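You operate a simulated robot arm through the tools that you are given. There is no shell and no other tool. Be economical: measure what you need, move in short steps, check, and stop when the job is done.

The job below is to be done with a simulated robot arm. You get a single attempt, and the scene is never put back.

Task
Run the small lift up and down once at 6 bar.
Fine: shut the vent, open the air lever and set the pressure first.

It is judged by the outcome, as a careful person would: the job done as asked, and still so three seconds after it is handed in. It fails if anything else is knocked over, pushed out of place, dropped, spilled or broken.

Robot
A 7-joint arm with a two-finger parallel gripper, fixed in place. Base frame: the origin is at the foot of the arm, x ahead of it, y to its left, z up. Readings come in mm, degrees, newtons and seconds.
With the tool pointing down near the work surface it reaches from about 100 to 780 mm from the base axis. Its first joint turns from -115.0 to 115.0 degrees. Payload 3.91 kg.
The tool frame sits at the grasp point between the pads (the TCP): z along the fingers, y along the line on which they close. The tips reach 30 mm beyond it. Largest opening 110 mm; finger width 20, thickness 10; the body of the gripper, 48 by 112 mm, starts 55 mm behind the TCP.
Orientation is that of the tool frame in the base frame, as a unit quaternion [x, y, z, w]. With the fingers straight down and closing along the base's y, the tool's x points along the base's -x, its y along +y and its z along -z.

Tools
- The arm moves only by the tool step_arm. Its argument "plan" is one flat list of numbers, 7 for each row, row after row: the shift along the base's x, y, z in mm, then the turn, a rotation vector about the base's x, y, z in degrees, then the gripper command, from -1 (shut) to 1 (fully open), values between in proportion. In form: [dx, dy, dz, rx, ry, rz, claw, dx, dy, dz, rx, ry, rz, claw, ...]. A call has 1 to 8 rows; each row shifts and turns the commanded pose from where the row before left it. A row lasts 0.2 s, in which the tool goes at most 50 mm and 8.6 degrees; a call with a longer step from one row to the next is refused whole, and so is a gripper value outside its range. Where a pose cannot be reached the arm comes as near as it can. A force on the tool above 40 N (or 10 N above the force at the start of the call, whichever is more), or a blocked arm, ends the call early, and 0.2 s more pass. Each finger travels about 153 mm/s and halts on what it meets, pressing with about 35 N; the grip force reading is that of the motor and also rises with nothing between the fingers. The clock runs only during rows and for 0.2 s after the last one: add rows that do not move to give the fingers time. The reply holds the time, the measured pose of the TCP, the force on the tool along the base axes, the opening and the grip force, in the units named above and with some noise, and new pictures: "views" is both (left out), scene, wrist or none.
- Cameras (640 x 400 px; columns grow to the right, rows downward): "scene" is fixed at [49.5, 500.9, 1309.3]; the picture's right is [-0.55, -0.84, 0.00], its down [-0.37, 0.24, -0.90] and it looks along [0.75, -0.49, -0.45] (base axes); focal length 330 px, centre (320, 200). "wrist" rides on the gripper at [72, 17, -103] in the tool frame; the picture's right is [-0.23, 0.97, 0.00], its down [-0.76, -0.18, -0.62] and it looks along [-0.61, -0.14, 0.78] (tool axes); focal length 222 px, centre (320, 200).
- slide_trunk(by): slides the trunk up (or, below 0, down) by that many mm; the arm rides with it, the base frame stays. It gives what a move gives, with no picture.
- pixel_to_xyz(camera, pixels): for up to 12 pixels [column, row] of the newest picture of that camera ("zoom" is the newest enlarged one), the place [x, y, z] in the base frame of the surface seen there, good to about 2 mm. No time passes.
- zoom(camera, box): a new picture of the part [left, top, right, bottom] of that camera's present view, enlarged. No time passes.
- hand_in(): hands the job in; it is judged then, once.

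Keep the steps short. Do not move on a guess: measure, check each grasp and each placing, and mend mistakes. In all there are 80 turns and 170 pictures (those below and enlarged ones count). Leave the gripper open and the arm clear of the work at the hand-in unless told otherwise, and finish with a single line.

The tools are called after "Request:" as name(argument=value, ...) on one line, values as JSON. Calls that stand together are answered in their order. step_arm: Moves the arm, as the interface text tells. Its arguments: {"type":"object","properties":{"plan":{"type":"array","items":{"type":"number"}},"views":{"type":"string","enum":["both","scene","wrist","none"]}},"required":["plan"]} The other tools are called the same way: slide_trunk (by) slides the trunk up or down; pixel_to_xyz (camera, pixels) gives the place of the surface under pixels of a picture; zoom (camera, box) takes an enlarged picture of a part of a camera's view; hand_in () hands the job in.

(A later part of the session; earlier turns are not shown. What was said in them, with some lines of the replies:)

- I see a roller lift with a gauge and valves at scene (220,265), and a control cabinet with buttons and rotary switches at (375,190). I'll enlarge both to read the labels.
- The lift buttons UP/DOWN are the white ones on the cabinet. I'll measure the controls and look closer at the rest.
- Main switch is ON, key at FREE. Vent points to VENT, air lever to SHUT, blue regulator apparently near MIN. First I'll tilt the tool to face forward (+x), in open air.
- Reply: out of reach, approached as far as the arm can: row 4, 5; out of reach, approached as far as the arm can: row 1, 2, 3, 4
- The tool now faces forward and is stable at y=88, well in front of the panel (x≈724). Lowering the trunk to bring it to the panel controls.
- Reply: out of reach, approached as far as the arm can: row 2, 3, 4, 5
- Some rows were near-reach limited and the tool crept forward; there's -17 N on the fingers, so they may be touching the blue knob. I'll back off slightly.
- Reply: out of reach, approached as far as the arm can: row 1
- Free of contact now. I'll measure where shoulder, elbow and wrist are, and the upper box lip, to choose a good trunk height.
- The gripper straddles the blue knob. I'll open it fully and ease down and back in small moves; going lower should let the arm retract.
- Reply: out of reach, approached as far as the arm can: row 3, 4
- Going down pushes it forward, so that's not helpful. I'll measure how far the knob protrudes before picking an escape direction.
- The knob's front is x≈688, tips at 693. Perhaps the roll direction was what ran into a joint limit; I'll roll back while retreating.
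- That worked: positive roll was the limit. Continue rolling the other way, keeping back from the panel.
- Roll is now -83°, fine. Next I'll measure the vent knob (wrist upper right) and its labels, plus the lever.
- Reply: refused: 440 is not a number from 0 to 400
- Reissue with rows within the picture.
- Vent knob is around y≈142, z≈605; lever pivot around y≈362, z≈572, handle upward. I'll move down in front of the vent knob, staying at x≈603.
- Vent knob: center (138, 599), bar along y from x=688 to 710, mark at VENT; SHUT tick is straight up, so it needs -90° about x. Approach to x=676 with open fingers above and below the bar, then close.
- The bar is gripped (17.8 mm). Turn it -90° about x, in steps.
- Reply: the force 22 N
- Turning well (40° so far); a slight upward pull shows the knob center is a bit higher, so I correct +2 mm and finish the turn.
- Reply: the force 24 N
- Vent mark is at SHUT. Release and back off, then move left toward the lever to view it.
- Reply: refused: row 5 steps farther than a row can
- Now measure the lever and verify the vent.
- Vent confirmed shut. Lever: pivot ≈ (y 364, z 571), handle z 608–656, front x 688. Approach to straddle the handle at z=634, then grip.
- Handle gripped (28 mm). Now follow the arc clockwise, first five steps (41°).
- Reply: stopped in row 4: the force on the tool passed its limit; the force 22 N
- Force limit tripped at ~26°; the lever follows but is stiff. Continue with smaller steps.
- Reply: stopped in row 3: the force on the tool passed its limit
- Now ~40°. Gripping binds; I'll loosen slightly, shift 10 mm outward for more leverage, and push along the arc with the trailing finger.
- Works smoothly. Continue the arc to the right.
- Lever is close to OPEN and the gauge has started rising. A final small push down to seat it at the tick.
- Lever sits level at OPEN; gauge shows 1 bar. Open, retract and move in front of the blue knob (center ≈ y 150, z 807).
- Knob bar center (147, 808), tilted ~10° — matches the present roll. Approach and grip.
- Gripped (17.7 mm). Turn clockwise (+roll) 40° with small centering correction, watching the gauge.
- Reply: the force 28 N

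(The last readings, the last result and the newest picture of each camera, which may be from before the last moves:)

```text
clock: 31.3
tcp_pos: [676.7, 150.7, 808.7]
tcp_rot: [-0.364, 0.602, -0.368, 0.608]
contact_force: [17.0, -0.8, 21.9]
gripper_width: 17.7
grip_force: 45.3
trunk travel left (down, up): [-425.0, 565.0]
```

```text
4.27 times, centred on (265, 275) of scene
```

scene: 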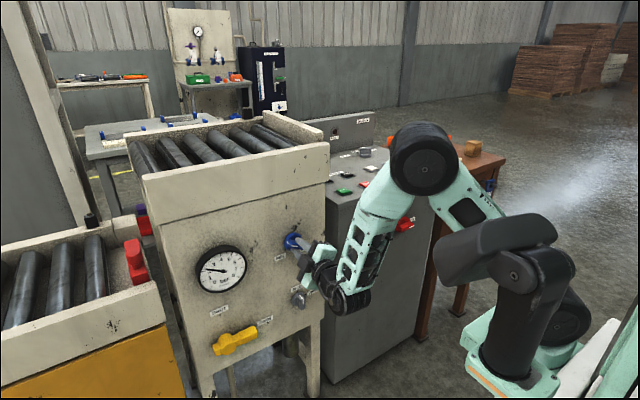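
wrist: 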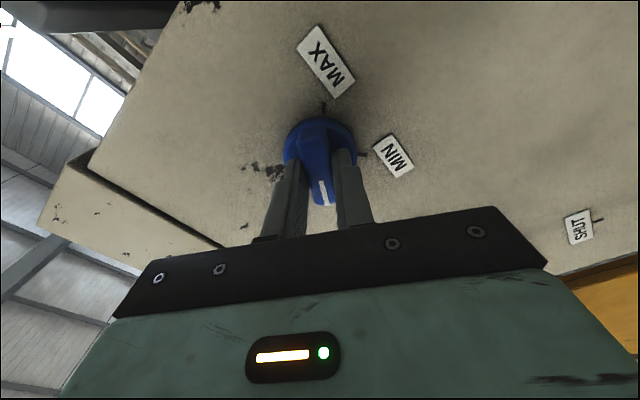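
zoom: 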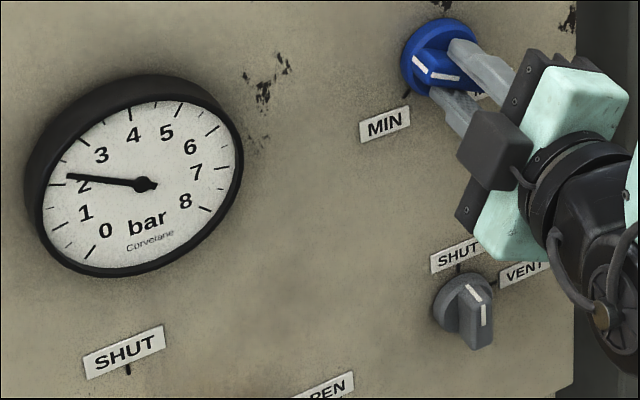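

Gauge ≈2.2 bar after 40°. So ~33°/bar. Continue +64°.

Request:
step_arm(plan=[0, 0, 1, 8, 0, 0, -0.85, 0, 0, 0, 8, 0, 0, -0.85, 0, 0, 0, 8, 0, 0, -0.85, 0, 0, 0, 8, 0, 0, -0.85, 0, 0, 0, 8, 0, 0, -0.85, 0, 0, 0, 8, 0, 0, -0.85, 0, 0, 0, 8, 0, 0, -0.85, 0, 0, 0, 8, 0, 0, -0.85], views="scene")

Request:
zoom(camera="scene", box=[190, 230, 340, 320])

```text
clock: 33.1
tcp_pos: [676.6, 150.1, 809.9]
tcp_rot: [0.012, 0.706, 0.008, 0.708]
contact_force: [26.7, -4.4, 0.9]
gripper_width: 17.8
grip_force: 45.1
trunk travel left (down, up): [-425.0, 565.0]
```

scene: 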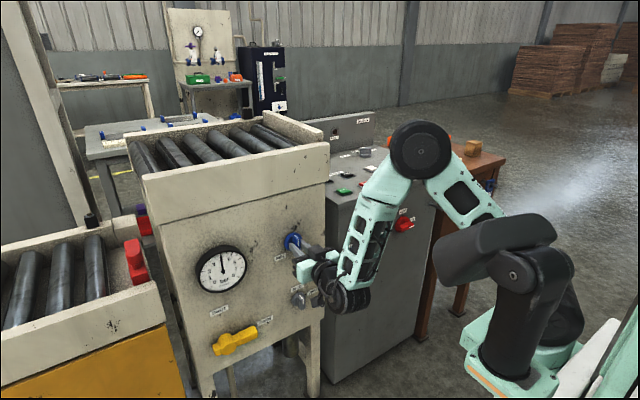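

```text
4.27 times, centred on (265, 275) of scene
```

zoom: 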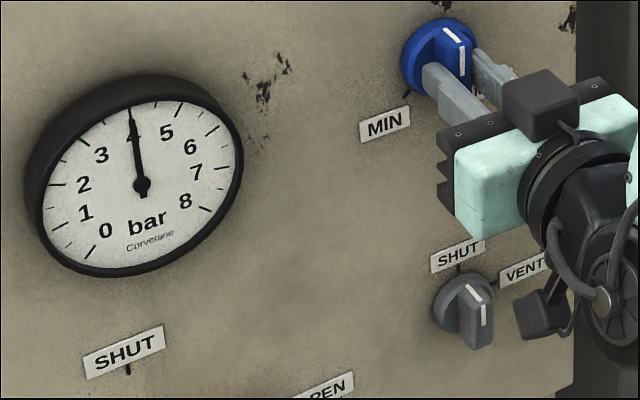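

Exactly about 4 bar with the bar upright; 2 bar more ≈ 67°, but my roll limit is near +40°. I'll release, back off, roll -180° and regrip.

Request:
step_arm(plan=[0, 0, 0, 0, 0, 0, 0, 0, 0, 0, 0, 0, 0, 0, -30, 0, 0, 0, 0, 0, 0, -30, 0, 0, -8.5, 0, 0, 0, 0, 0, 0, -8.5, 0, 0, 0, 0, 0, 0, -8.5, 0, 0, 0, 0, 0, 0, -8.5, 0, 0, 0, 0, 0, 0, -8.5, 0, 0, 0], views="none")

Request:
step_arm(plan=[0, 0, 0, -8.5, 0, 0, 0, 0, 0, 0, -8.5, 0, 0, 0, 0, 0, 0, -8.5, 0, 0, 0, 0, 0, 0, -8.5, 0, 0, 0, 0, 0, 0, -8.5, 0, 0, 0, 0, 0, 0, -8.5, 0, 0, 0, 0, 0, 0, -8.5, 0, 0, 0, 0, 0, 0, -8.5, 0, 0, 0], views="none")

Request:
step_arm(plan=[0, 0, 0, -8.5, 0, 0, 0, 0, 0, 0, -8.5, 0, 0, 0, 0, 0, 0, -8.5, 0, 0, 0, 0, 0, 0, -8.5, 0, 0, 0, 0, 0, 0, -8.5, 0, 0, 0, 0, 0, 0, -8.5, 0, 0, 0, 0, 0, 0, -8.5, 0, 0, 0, 0, 0, 0, -8.5, 0, 0, 0], views="wrist")

```text
clock: 34.9
tcp_pos: [616.4, 151.5, 811.0]
tcp_rot: [-0.248, 0.66, -0.249, 0.664]
contact_force: [0.3, 0.0, 0.2]
gripper_width: 55.0
grip_force: 0.0
trunk travel left (down, up): [-425.0, 565.0]
```

```text
clock: 36.7
tcp_pos: [616.5, 150.7, 810.6]
tcp_rot: [0.577, -0.406, 0.576, -0.412]
contact_force: [0.0, 0.2, 0.3]
gripper_width: 55.4
grip_force: 0.0
trunk travel left (down, up): [-425.0, 565.0]
```

```text
clock: 38.5
tcp_pos: [616.9, 150.3, 810.6]
tcp_rot: [0.709, -0.016, 0.705, -0.018]
contact_force: [-0.7, -0.2, 0.2]
gripper_width: 54.8
grip_force: 0.0
trunk travel left (down, up): [-425.0, 565.0]
```

wrist: 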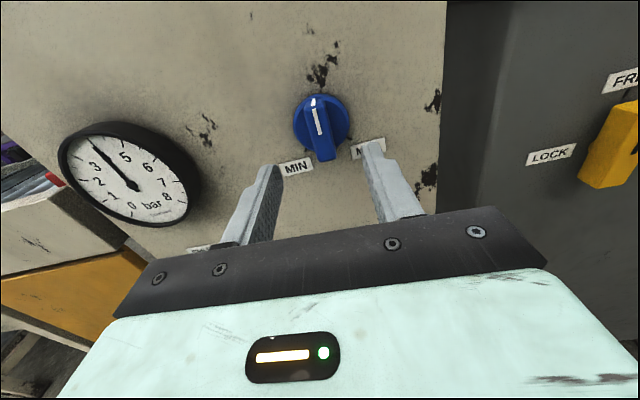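

Gauge reads 4, bar upright. Advance to x≈677 and grip.

Request:
step_arm(plan=[30, 0, 0, 0, 0, 0, 0, 30, 0, 0, 0, 0, 0, 0, 0, 0, 0, 0, 0, 0, -0.85, 0, 0, 0, 0, 0, 0, -0.85], views="none")

Request:
step_arm(plan=[0, 0, 0, 8, 0, 0, -0.85, 0, 0, 0, 8, 0, 0, -0.85, 0, 0, 0, 8, 0, 0, -0.85, 0, 0, 0, 8, 0, 0, -0.85, 0, 0, 0, 8, 0, 0, -0.85, 0, 0, 0, 8, 0, 0, -0.85, 0, 0, 0, 8, 0, 0, -0.85], views="both")

Request:
zoom(camera="scene", box=[190, 230, 340, 320])

```text
clock: 39.5
tcp_pos: [675.6, 150.2, 808.6]
tcp_rot: [0.709, -0.018, 0.704, -0.02]
contact_force: [-3.5, -4.6, -1.4]
gripper_width: 17.7
grip_force: 45.1
trunk travel left (down, up): [-425.0, 565.0]
```

```text
clock: 41.1
tcp_pos: [675.9, 151.1, 809.9]
tcp_rot: [0.617, -0.346, 0.613, -0.351]
contact_force: [-7.0, -6.2, -8.8]
gripper_width: 17.7
grip_force: 44.7
trunk travel left (down, up): [-425.0, 565.0]
```

scene: 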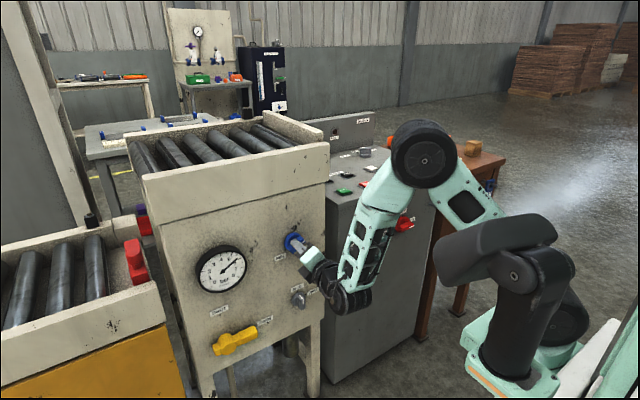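
wrist: 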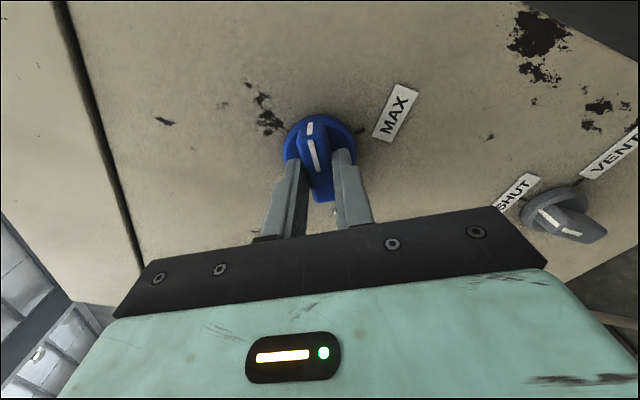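

```text
4.27 times, centred on (265, 275) of scene
```

zoom: 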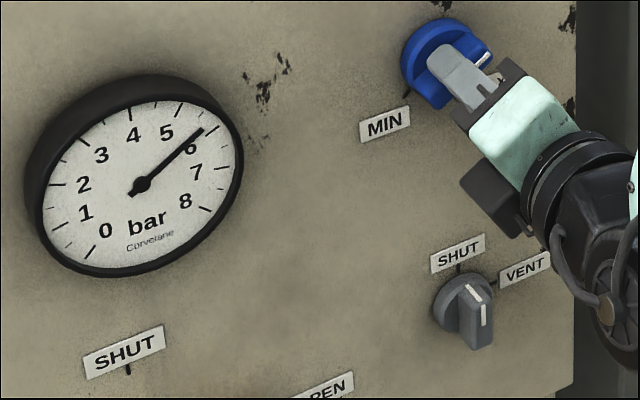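

Needle at ≈5.7. Add 8°.

Request:
step_arm(plan=[0, 0, 0, 4, 0, 0, -0.85, 0, 0, 0, 4, 0, 0, -0.85, 0, 0, 0, 0, 0, 0, -0.85], views="none")

Request:
zoom(camera="scene", box=[190, 240, 255, 300])

```text
clock: 41.9
tcp_pos: [676.8, 149.3, 810.1]
tcp_rot: [0.591, -0.388, 0.588, -0.392]
contact_force: [-14.3, -5.0, -12.2]
gripper_width: 17.8
grip_force: 45.3
trunk travel left (down, up): [-425.0, 565.0]
```

```text
6.67 times, centred on (222, 270) of scene
```

zoom: 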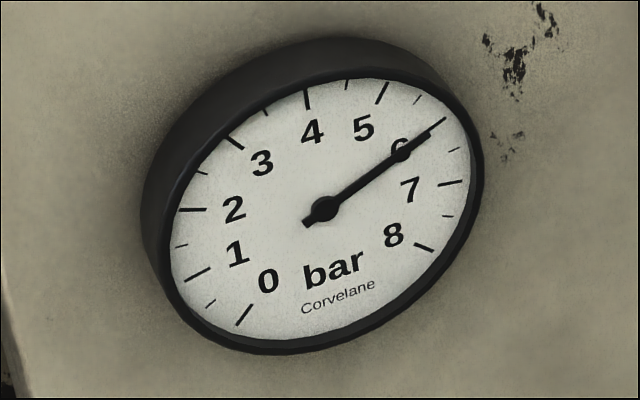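

Needle now sits on the 6 tick. Release, back away, and re-read.

Request:
step_arm(plan=[0, 0, 0, 0, 0, 0, 0, 0, 0, 0, 0, 0, 0, 0, -35, 0, 0, 0, 0, 0, 0, -40, 0, 0, 0, 0, 0, 0], views="scene")

Request:
zoom(camera="scene", box=[190, 240, 255, 300])

Request:
zoom(camera="scene", box=[190, 210, 440, 360])

Request:
zoom(camera="scene", box=[310, 110, 440, 210])

Request:
pixel_to_xyz(camera="scene", pixels=[[371, 169], [374, 166], [368, 168], [390, 163], [366, 153], [240, 138], [170, 150], [300, 130], [92, 215]])

```text
clock: 42.9
tcp_pos: [600.4, 150.5, 810.4]
tcp_rot: [0.591, -0.387, 0.589, -0.392]
contact_force: [0.7, -0.4, -1.2]
gripper_width: 55.2
grip_force: 0.0
trunk travel left (down, up): [-425.0, 565.0]
```

scene: 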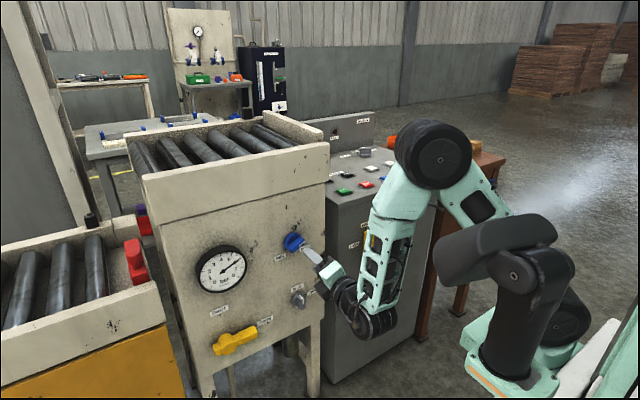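

```text
6.67 times, centred on (222, 270) of scene
```

zoom: 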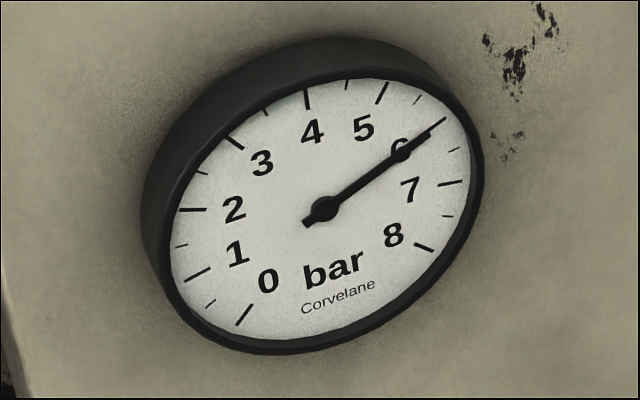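

```text
2.56 times, centred on (315, 285) of scene
```

zoom: 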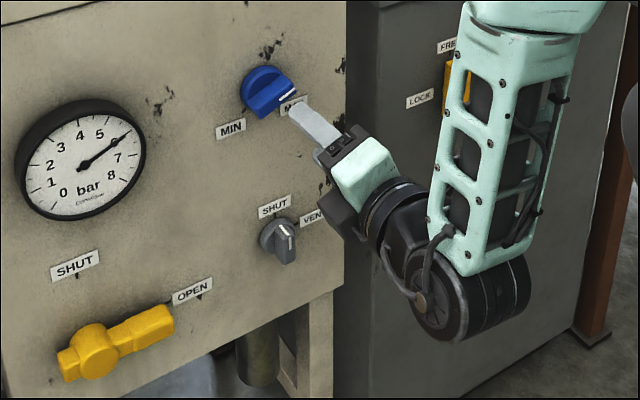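

```text
4.00 times, centred on (375, 160) of scene
```

zoom: 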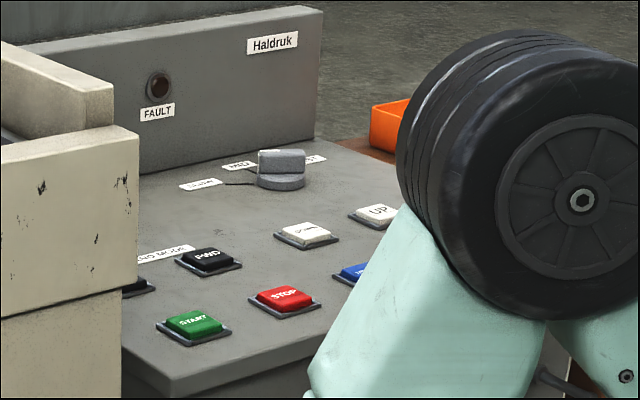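

```text
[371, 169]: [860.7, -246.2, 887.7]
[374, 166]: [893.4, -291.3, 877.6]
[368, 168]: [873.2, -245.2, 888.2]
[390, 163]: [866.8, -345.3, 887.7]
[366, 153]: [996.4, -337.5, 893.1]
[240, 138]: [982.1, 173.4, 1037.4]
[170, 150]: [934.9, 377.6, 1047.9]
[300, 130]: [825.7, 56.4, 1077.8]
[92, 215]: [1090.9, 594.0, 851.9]
```

6 bar confirmed; vent SHUT, lever OPEN. DOWN button is at about (863,-248,888) and UP at (866,-343,888). Now raise the tool well clear and roll back to 0.

Request:
step_arm(plan=[0, 0, 0, 8.5, 0, 0, -0.5, 0, 0, 40, 8.5, 0, 0, -0.5, 0, 0, 40, 8.5, 0, 0, -0.5, 0, 0, 40, 8.5, 0, 0, -1, 0, 0, 40, 8.5, 0, 0, -1, 0, 0, 40, 8.5, 0, 0, -1, 0, 0, 40, 8.5, 0, 0, -1, 0, 0, 40, 8.5, 0, 0, -1], views="scene")

```text
clock: 44.7
tcp_pos: [602.3, 151.3, 1088.1]
tcp_rot: [-0.27, 0.651, -0.271, 0.656]
contact_force: [-0.2, -0.4, 0.1]
gripper_width: 0.0
grip_force: 34.9
trunk travel left (down, up): [-425.0, 565.0]
```

scene: 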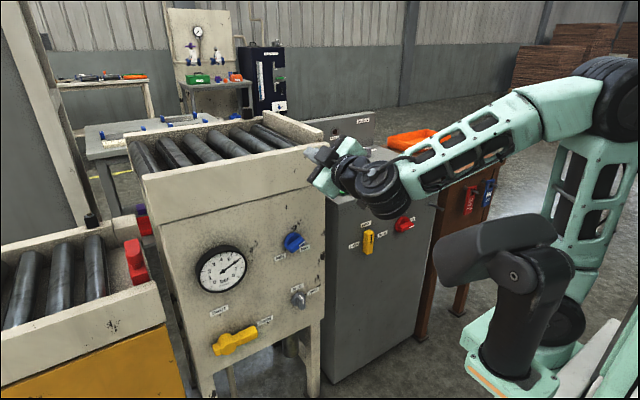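

Clear. Sweep right over the cabinet (tips above z≈1088), finishing the roll.

Request:
step_arm(plan=[0, -45, 0, 8, 0, 0, -1, 0, -45, 0, 8, 0, 0, -1, 0, -45, 0, 8, 0, 0, -1, 0, -45, 0, 8, 0, 0, -1, 0, -45, 0, 8, 0, 0, -1, 0, -45, 0, 5, 0, 0, -1, 0, -45, 0, 0, 0, 0, -1, 0, -45, 0, 0, 0, 0, -1])

```text
clock: 46.5
tcp_pos: [647.9, -114.2, 1033.9]
tcp_rot: [0.003, 0.705, -0.004, 0.709]
contact_force: [0.0, -0.1, 0.3]
gripper_width: 0.1
grip_force: 35.2
out of reach, approached as far as the arm can: row 3, 4, 5, 6, 7, 8
trunk travel left (down, up): [-425.0, 565.0]
```

scene: 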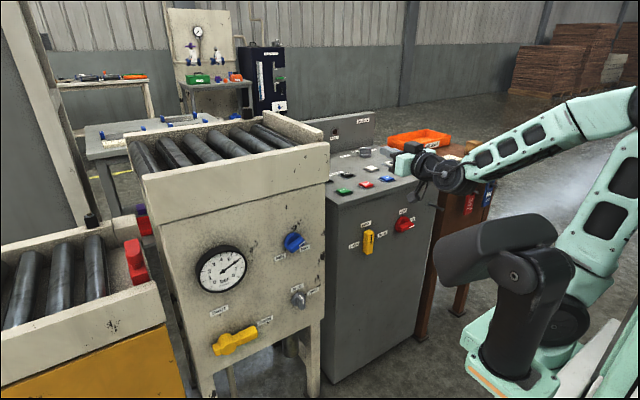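
wrist: 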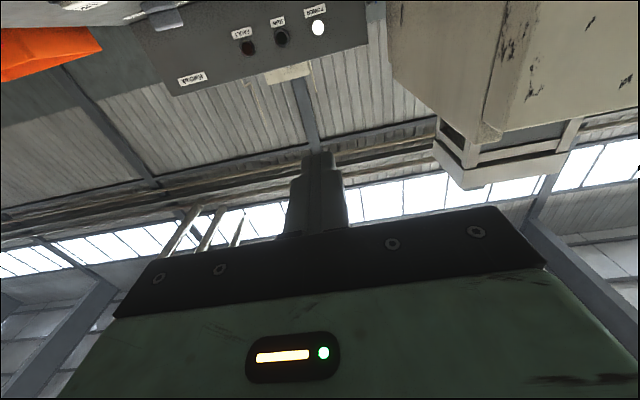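

POWER lamp is on, FAULT off. The arm is limited pointing straight ahead here, so I yaw the tool to the right and tilt it downward.

Request:
step_arm(plan=[0, -10, 10, 0, 0, -7, -1, 0, -20, 10, 0, 0, -7, -1, 0, -20, 10, 0, 0, -7, -1, 0, -20, 10, 2.9, 7.5, 0, -1, 0, -20, 10, 2.9, 7.5, 0, -1, 0, -20, 0, 2.9, 7.5, 0, -1, 0, -20, 0, 2.9, 7.5, 0, -1, 0, -20, 0, 2.9, 7.5, 0, -1])

```text
clock: 48.3
tcp_pos: [655.2, -261.0, 1072.1]
tcp_rot: [0.167, 0.891, -0.079, 0.416]
contact_force: [0.3, -0.2, 0.9]
gripper_width: 0.0
grip_force: 34.6
out of reach, approached as far as the arm can: row 5
trunk travel left (down, up): [-425.0, 565.0]
```

scene: 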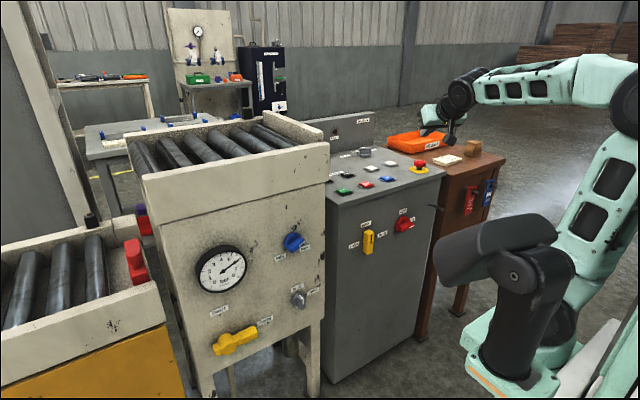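
wrist: 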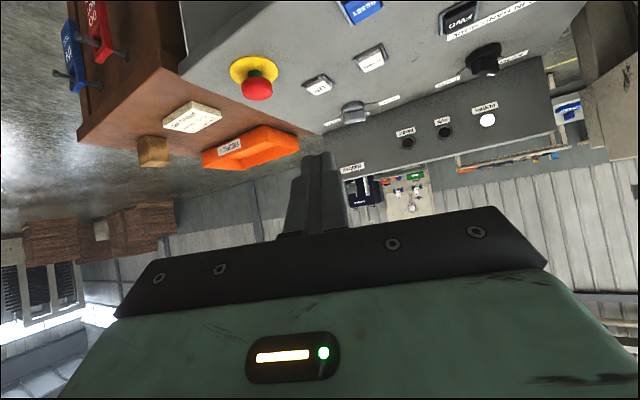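

Good. There's another black selector on the cabinet top at wrist (485,60). I'll enlarge to read it.

Request:
zoom(camera="wrist", box=[410, 0, 560, 140])

Request:
zoom(camera="wrist", box=[220, 0, 420, 140])

Request:
pixel_to_xyz(camera="wrist", pixels=[[370, 57], [367, 49], [373, 66], [318, 85], [316, 78], [322, 92], [256, 88], [352, 110], [485, 60]])

```text
2.86 times, centred on (485, 70) of wrist
```

zoom: 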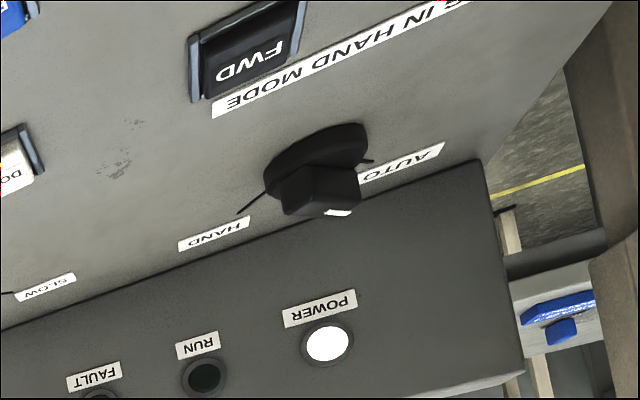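

```text
2.86 times, centred on (320, 70) of wrist
```

zoom: 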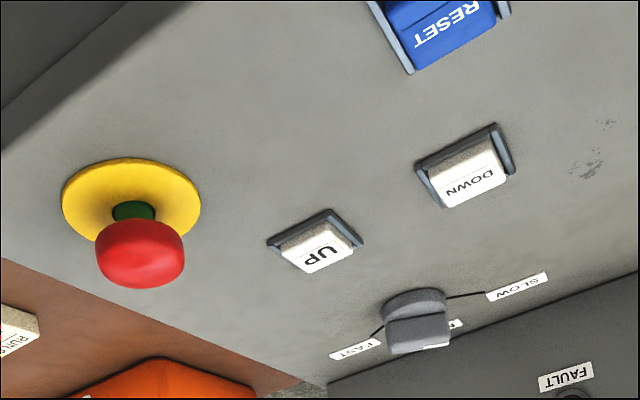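

```text
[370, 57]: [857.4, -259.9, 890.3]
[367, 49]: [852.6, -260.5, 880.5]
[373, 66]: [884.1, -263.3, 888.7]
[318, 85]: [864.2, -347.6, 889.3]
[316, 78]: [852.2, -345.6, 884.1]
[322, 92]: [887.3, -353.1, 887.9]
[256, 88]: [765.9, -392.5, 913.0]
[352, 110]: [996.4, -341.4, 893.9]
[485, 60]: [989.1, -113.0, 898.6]
```

E-stop is popped out, UP is at (868,-348,889). Move tip to hover ~40 mm above UP (TCP target ≈ 852,-342,956).

Request:
step_arm(plan=[39.4, -16.2, -23.2, 0, 0, 0, -1, 39.4, -16.2, -23.2, 0, 0, 0, -1, 39.4, -16.2, -23.2, 0, 0, 0, -1, 39.4, -16.2, -23.2, 0, 0, 0, -1])

```text
clock: 49.3
tcp_pos: [814.6, -327.5, 980.5]
tcp_rot: [0.166, 0.89, -0.079, 0.417]
contact_force: [-0.2, 0.4, 0.6]
gripper_width: 0.0
grip_force: 34.9
trunk travel left (down, up): [-425.0, 565.0]
```

scene: 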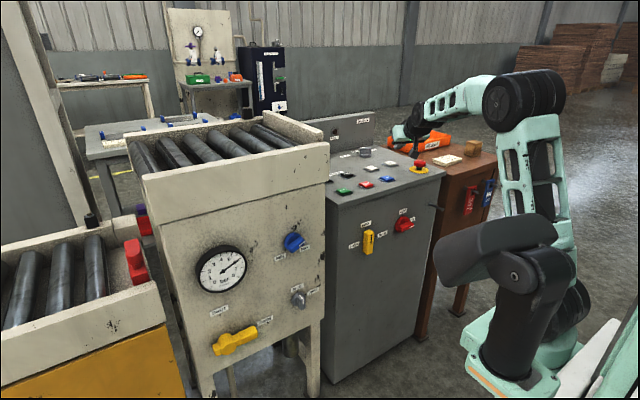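
wrist: 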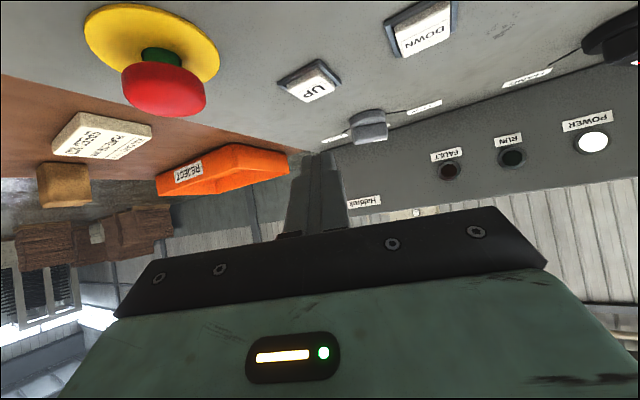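

Refine the UP button position from this closer view.

Request:
pixel_to_xyz(camera="wrist", pixels=[[314, 90], [290, 92], [335, 85], [306, 75], [320, 100], [422, 38], [395, 42], [450, 35], [412, 18], [425, 55]])

Request:
zoom(camera="wrist", box=[260, 0, 480, 140])

```text
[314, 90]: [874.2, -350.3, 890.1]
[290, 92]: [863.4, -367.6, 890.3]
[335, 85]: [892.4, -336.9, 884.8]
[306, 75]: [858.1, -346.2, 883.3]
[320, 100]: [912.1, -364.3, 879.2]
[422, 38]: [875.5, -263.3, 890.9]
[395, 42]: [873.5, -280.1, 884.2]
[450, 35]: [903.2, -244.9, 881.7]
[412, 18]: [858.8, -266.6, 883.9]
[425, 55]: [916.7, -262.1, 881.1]
```

```text
2.86 times, centred on (370, 70) of wrist
```

zoom: 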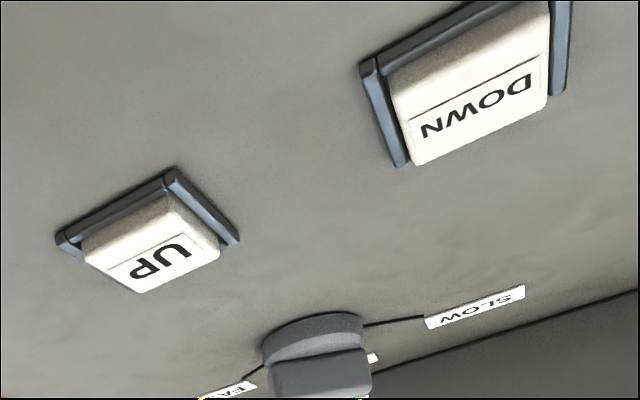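

UP center ≈ (872,-350,890). Lowest tip corner is offset (15,-6,-27) from the TCP. Move to hover ~20 mm over it.

Request:
step_arm(plan=[42.4, -16.5, -10, 0, 0, 0, -1, 0, 0, -33, 0, 0, 0, -1])

Request:
zoom(camera="scene", box=[330, 100, 450, 200])

```text
clock: 49.9
tcp_pos: [857.5, -341.7, 934.9]
tcp_rot: [0.166, 0.89, -0.078, 0.416]
contact_force: [-0.3, -0.1, -0.9]
gripper_width: 0.0
grip_force: 34.7
trunk travel left (down, up): [-425.0, 565.0]
```

scene: 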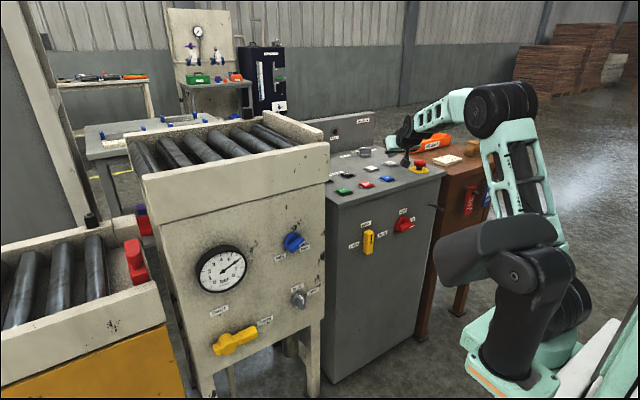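
wrist: 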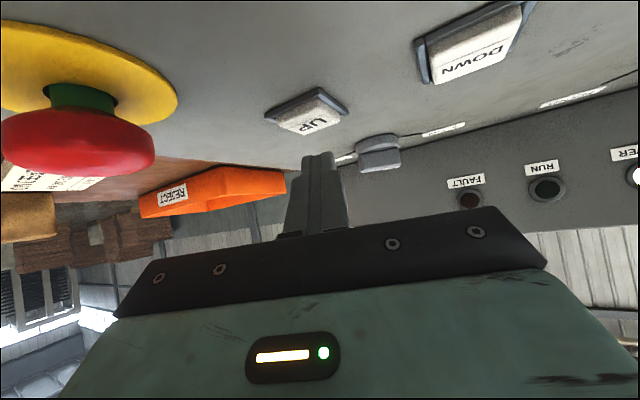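

```text
4.00 times, centred on (390, 150) of scene
```

zoom: 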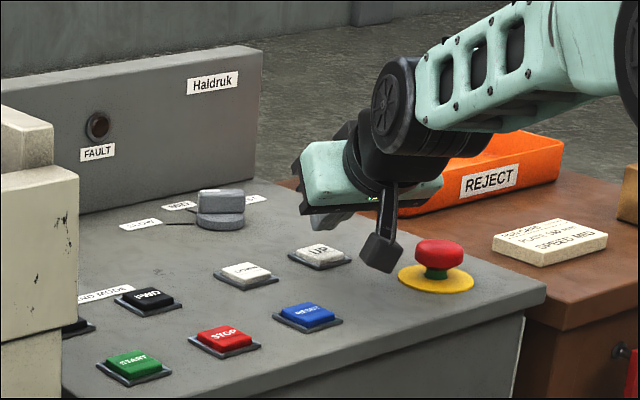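

The wrist camera housing hangs at z≈946, ~100 mm sideways from the e-stop — clear. There is a note on the brown table; I'll read it before pressing.

Request:
zoom(camera="scene", box=[425, 145, 470, 173])

```text
14.22 times, centred on (448, 159) of scene
```

zoom: 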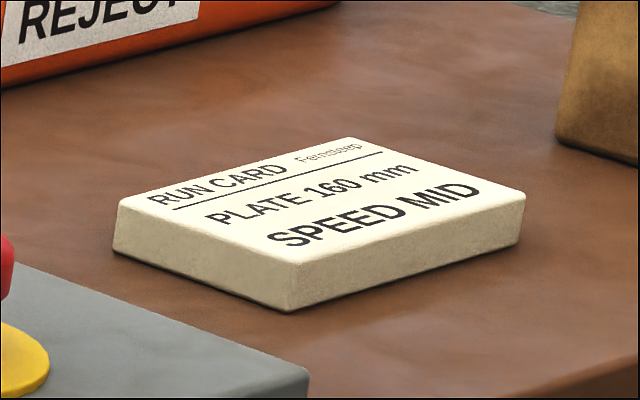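

The card concerns line runs, not the lift. Now press UP: descend gently and look.

Request:
step_arm(plan=[0, -2, -12, 0, 0, 0, -1, 0, 0, -6, 0, 0, 0, -1, 0, 0, -4, 0, 0, 0, -1, 0, 0, -4, 0, 0, 0, -1, 0, 0, 0, 0, 0, 0, -1])

Request:
zoom(camera="scene", box=[330, 100, 450, 200])

```text
clock: 51.1
tcp_pos: [856.3, -344.1, 911.7]
tcp_rot: [0.166, 0.889, -0.079, 0.419]
contact_force: [3.3, 1.9, 10.6]
gripper_width: 0.1
grip_force: 35.8
trunk travel left (down, up): [-425.0, 565.0]
```

scene: 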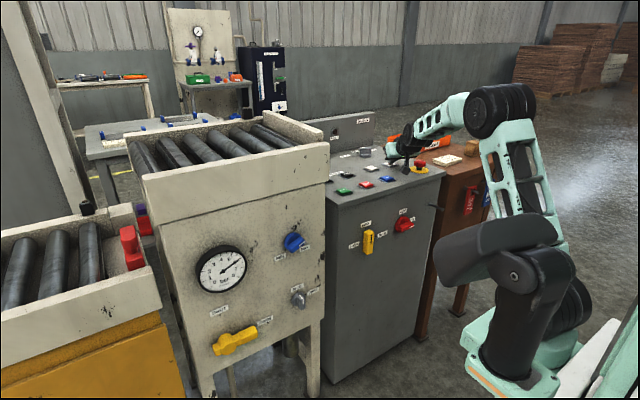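
wrist: 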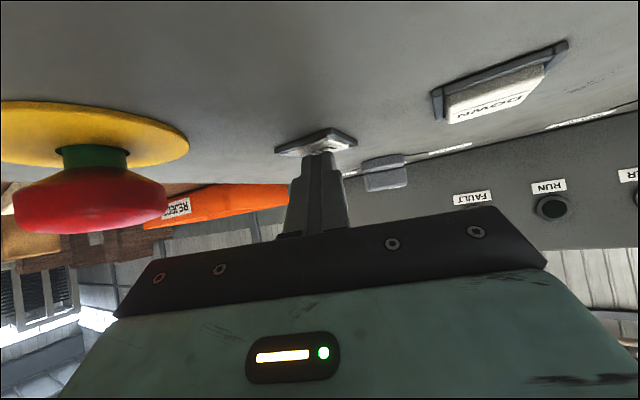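

```text
4.00 times, centred on (390, 150) of scene
```

zoom: 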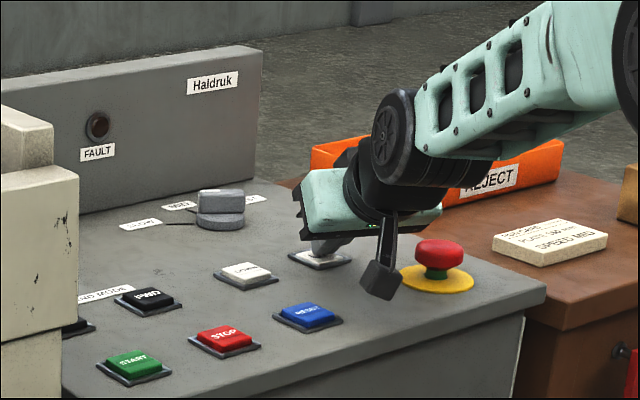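

UP is pressed and the yellow lift on the left has started rising. Hold still and watch.

Request:
step_arm(plan=[0, 0, 0, 0, 0, 0, -1, 0, 0, 0, 0, 0, 0, -1, 0, 0, 0, 0, 0, 0, -1, 0, 0, 0, 0, 0, 0, -1, 0, 0, 0, 0, 0, 0, -1, 0, 0, 0, 0, 0, 0, -1, 0, 0, 0, 0, 0, 0, -1, 0, 0, 0, 0, 0, 0, -1], views="scene")

```text
clock: 52.9
tcp_pos: [855.6, -345.8, 909.5]
tcp_rot: [0.165, 0.89, -0.078, 0.418]
contact_force: [6.6, 1.4, 15.4]
gripper_width: 0.1
grip_force: 35.2
trunk travel left (down, up): [-425.0, 565.0]
```

scene: 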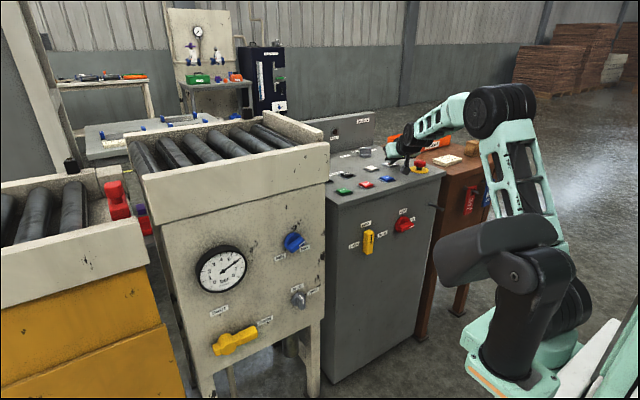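

Rising steadily. Keep holding.

Request:
step_arm(plan=[0, 0, 0, 0, 0, 0, -1, 0, 0, 0, 0, 0, 0, -1, 0, 0, 0, 0, 0, 0, -1, 0, 0, 0, 0, 0, 0, -1, 0, 0, 0, 0, 0, 0, -1, 0, 0, 0, 0, 0, 0, -1, 0, 0, 0, 0, 0, 0, -1, 0, 0, 0, 0, 0, 0, -1], views="scene")

```text
clock: 54.7
tcp_pos: [855.7, -345.3, 910.2]
tcp_rot: [0.167, 0.89, -0.079, 0.417]
contact_force: [3.6, 2.3, 15.0]
gripper_width: 0.0
grip_force: 34.5
trunk travel left (down, up): [-425.0, 565.0]
```

scene: 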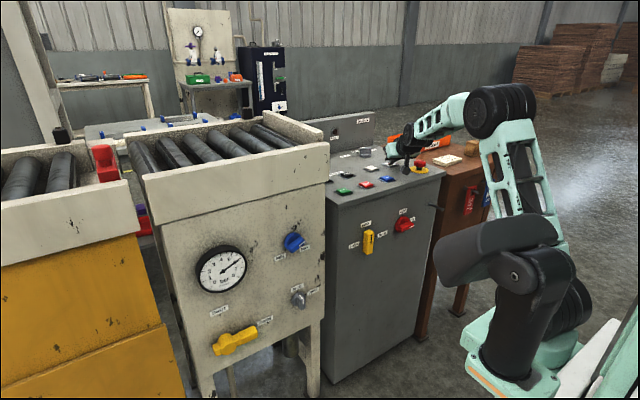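

Request:
step_arm(plan=[0, 0, 0, 0, 0, 0, -1, 0, 0, 0, 0, 0, 0, -1, 0, 0, 0, 0, 0, 0, -1, 0, 0, 0, 0, 0, 0, -1, 0, 0, 0, 0, 0, 0, -1, 0, 0, 0, 0, 0, 0, -1, 0, 0, 0, 0, 0, 0, -1, 0, 0, 0, 0, 0, 0, -1], views="scene")

Request:
zoom(camera="scene", box=[190, 240, 255, 300])

```text
clock: 56.5
tcp_pos: [854.6, -344.4, 909.9]
tcp_rot: [0.166, 0.89, -0.078, 0.417]
contact_force: [0.8, 2.7, 15.1]
gripper_width: 0.1
grip_force: 34.2
trunk travel left (down, up): [-425.0, 565.0]
```

scene: 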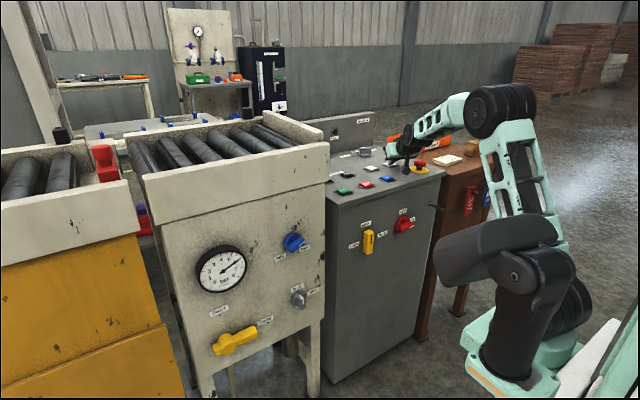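

```text
6.67 times, centred on (222, 270) of scene
```

zoom: 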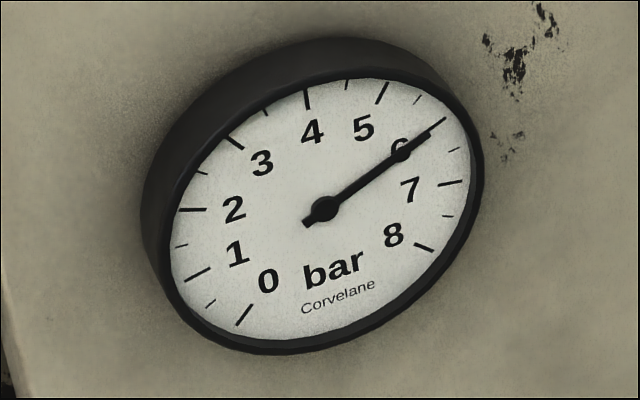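

The lift reached the top and stopped; gauge still 6 bar. Release UP, lift off, and go over DOWN with a slightly steeper tool (keeps the camera housing higher above RESET).

Request:
step_arm(plan=[0, 0, 20, 0, 0, 0, -1, 0, 0, 30, 0, 0, 0, -1, 4, 43, 0, 2.9, 7.5, 0, -1, 4, 43, 0, 0, 0, 0, -1, 0, 0, -20, 0, 0, 0, -1])

Request:
zoom(camera="scene", box=[330, 100, 450, 200])

```text
clock: 57.7
tcp_pos: [862.8, -258.3, 940.5]
tcp_rot: [0.172, 0.917, -0.067, 0.353]
contact_force: [-0.3, 0.3, -0.4]
gripper_width: 0.0
grip_force: 35.0
trunk travel left (down, up): [-425.0, 565.0]
```

scene: 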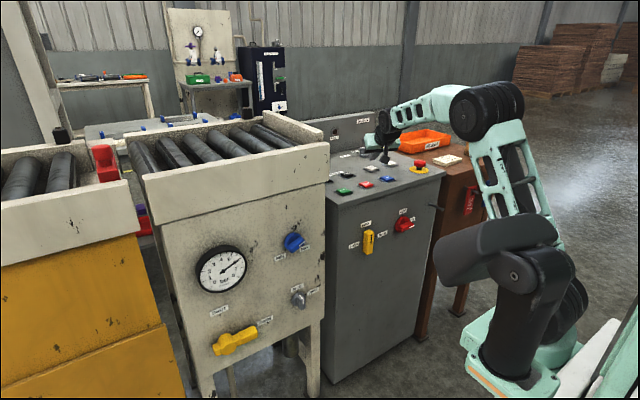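
wrist: 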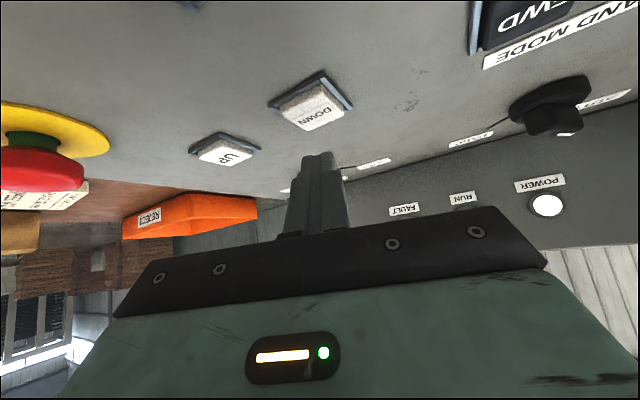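

```text
4.00 times, centred on (390, 150) of scene
```

zoom: 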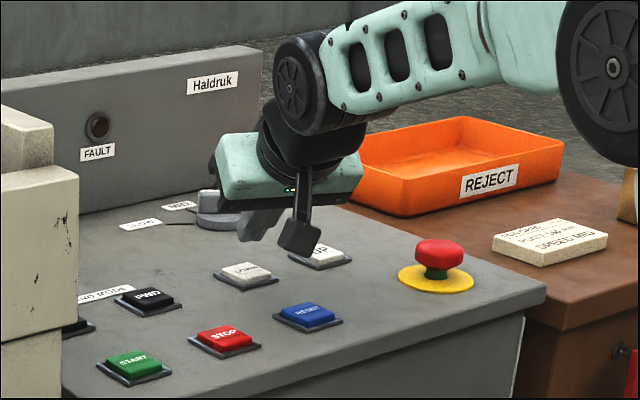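

Fingertips are over DOWN, housing clear. Press it and hold.

Request:
step_arm(plan=[0, 0, -15, 0, 0, 0, -1, 0, 0, -6, 0, 0, 0, -1, 0, 0, -4, 0, 0, 0, -1, 0, 0, -4, 0, 0, 0, -1, 0, 0, 0, 0, 0, 0, -1, 0, 0, 0, 0, 0, 0, -1])

Request:
zoom(camera="scene", box=[330, 100, 450, 200])

```text
clock: 59.1
tcp_pos: [864.3, -259.2, 912.5]
tcp_rot: [0.171, 0.917, -0.067, 0.355]
contact_force: [0.6, 1.5, 12.3]
gripper_width: 0.1
grip_force: 35.2
trunk travel left (down, up): [-425.0, 565.0]
```

scene: 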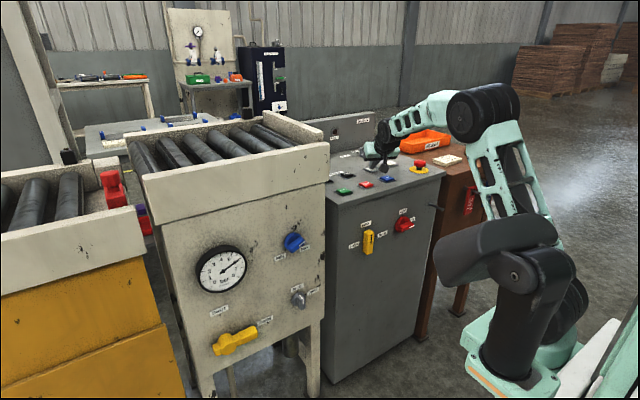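
wrist: 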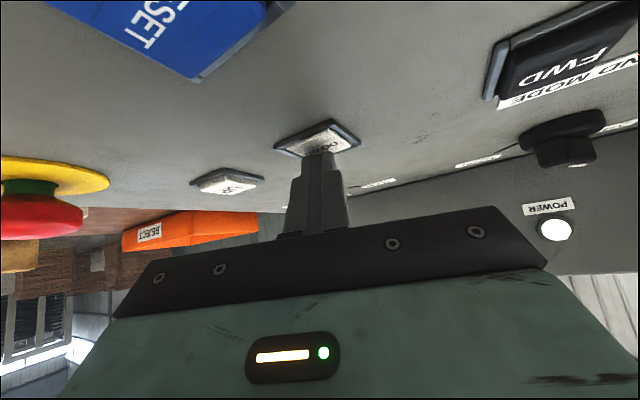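

```text
4.00 times, centred on (390, 150) of scene
```

zoom: 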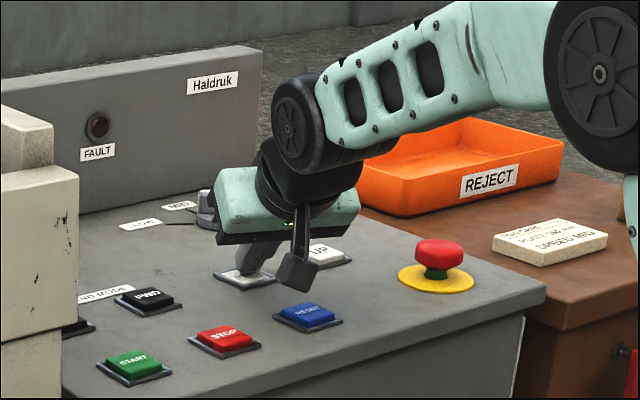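

The lift is descending. Hold until it's fully down.

Request:
step_arm(plan=[0, 0, 0, 0, 0, 0, -1, 0, 0, 0, 0, 0, 0, -1, 0, 0, 0, 0, 0, 0, -1, 0, 0, 0, 0, 0, 0, -1, 0, 0, 0, 0, 0, 0, -1, 0, 0, 0, 0, 0, 0, -1, 0, 0, 0, 0, 0, 0, -1, 0, 0, 0, 0, 0, 0, -1], views="none")

Request:
step_arm(plan=[0, 0, 0, 0, 0, 0, -1, 0, 0, 0, 0, 0, 0, -1, 0, 0, 0, 0, 0, 0, -1, 0, 0, 0, 0, 0, 0, -1, 0, 0, 0, 0, 0, 0, -1, 0, 0, 0, 0, 0, 0, -1, 0, 0, 0, 0, 0, 0, -1, 0, 0, 0, 0, 0, 0, -1], views="scene")

Request:
step_arm(plan=[0, 0, 0, 0, 0, 0, -1, 0, 0, 0, 0, 0, 0, -1, 0, 0, 0, 0, 0, 0, -1, 0, 0, 0, 0, 0, 0, -1, 0, 0, 0, 0, 0, 0, -1, 0, 0, 0, 0, 0, 0, -1, 0, 0, 0, 0, 0, 0, -1, 0, 0, 0, 0, 0, 0, -1], views="scene")

```text
clock: 60.9
tcp_pos: [864.2, -260.0, 912.3]
tcp_rot: [0.171, 0.917, -0.067, 0.353]
contact_force: [7.4, -0.7, 16.6]
gripper_width: 0.1
grip_force: 34.9
trunk travel left (down, up): [-425.0, 565.0]
```

```text
clock: 62.7
tcp_pos: [863.6, -259.8, 911.3]
tcp_rot: [0.171, 0.917, -0.067, 0.354]
contact_force: [5.5, -1.0, 16.3]
gripper_width: 0.0
grip_force: 35.5
trunk travel left (down, up): [-425.0, 565.0]
```

scene: 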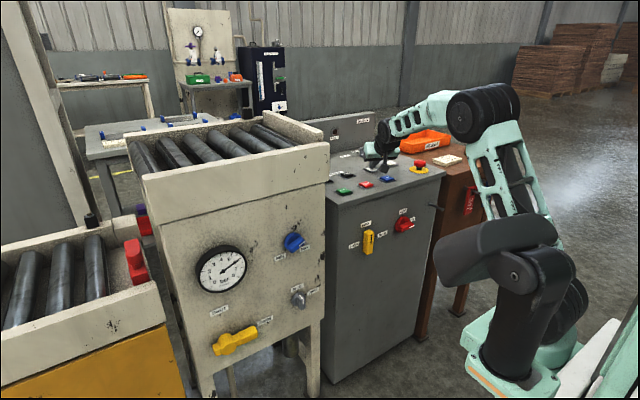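

```text
clock: 64.5
tcp_pos: [863.6, -258.8, 911.4]
tcp_rot: [0.172, 0.917, -0.067, 0.354]
contact_force: [1.2, -0.1, 17.6]
gripper_width: 0.2
grip_force: 35.3
trunk travel left (down, up): [-425.0, 565.0]
```

scene: 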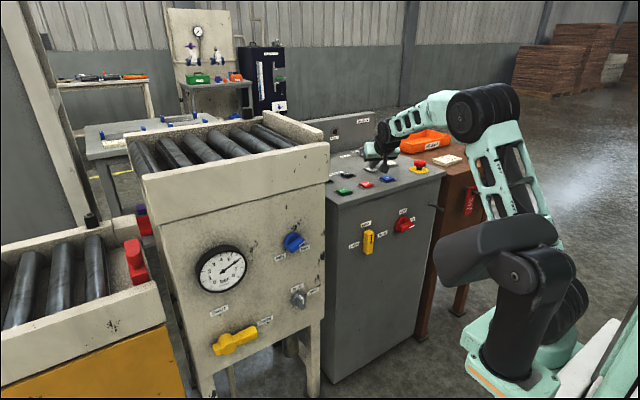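

The lift is fully down as at the start. Release, rise, retreat and open the gripper in free air.

Request:
step_arm(plan=[0, 0, 20, 0, 0, 0, -1, 0, 0, 40, 0, 0, 0, -1, -25, 5, 40, 0, 0, 0, -1, -40, 10, 20, 0, 0, 0, -0.5, -40, 10, 20, 0, 0, 0, 0, -40, 10, 10, 0, 0, 0, 1, -20, 0, 0, 0, 0, 0, 1, 0, 0, 0, 0, 0, 0, 1])

Request:
zoom(camera="scene", box=[180, 210, 340, 370])

```text
clock: 66.3
tcp_pos: [699.7, -225.4, 1058.7]
tcp_rot: [0.171, 0.917, -0.067, 0.353]
contact_force: [-0.4, 0.5, 0.4]
gripper_width: 109.9
grip_force: 0.0
trunk travel left (down, up): [-425.0, 565.0]
```

scene: 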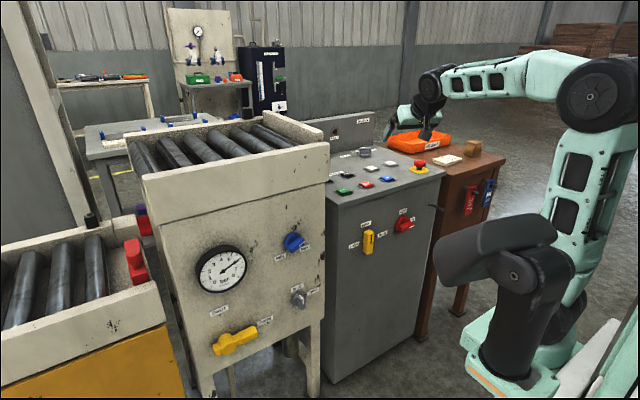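
wrist: 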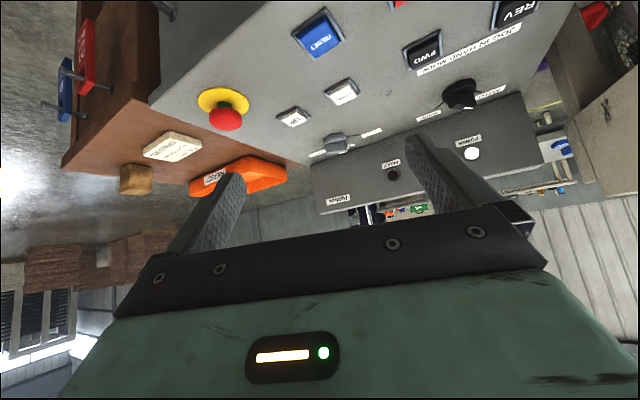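

```text
2.50 times, centred on (260, 290) of scene
```

zoom: 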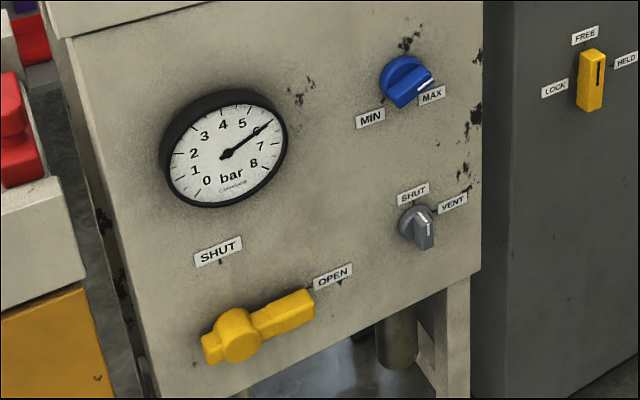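

Vent is SHUT, lever OPEN, gauge at 6 bar, the lift is back down, and the arm is clear with the gripper open. Handing in.

Request:
hand_in()

```text
The job is handed in.
```

The small lift went all the way up and back down once at 6 bar, with the vent shut, the air lever open and the pressure set first.
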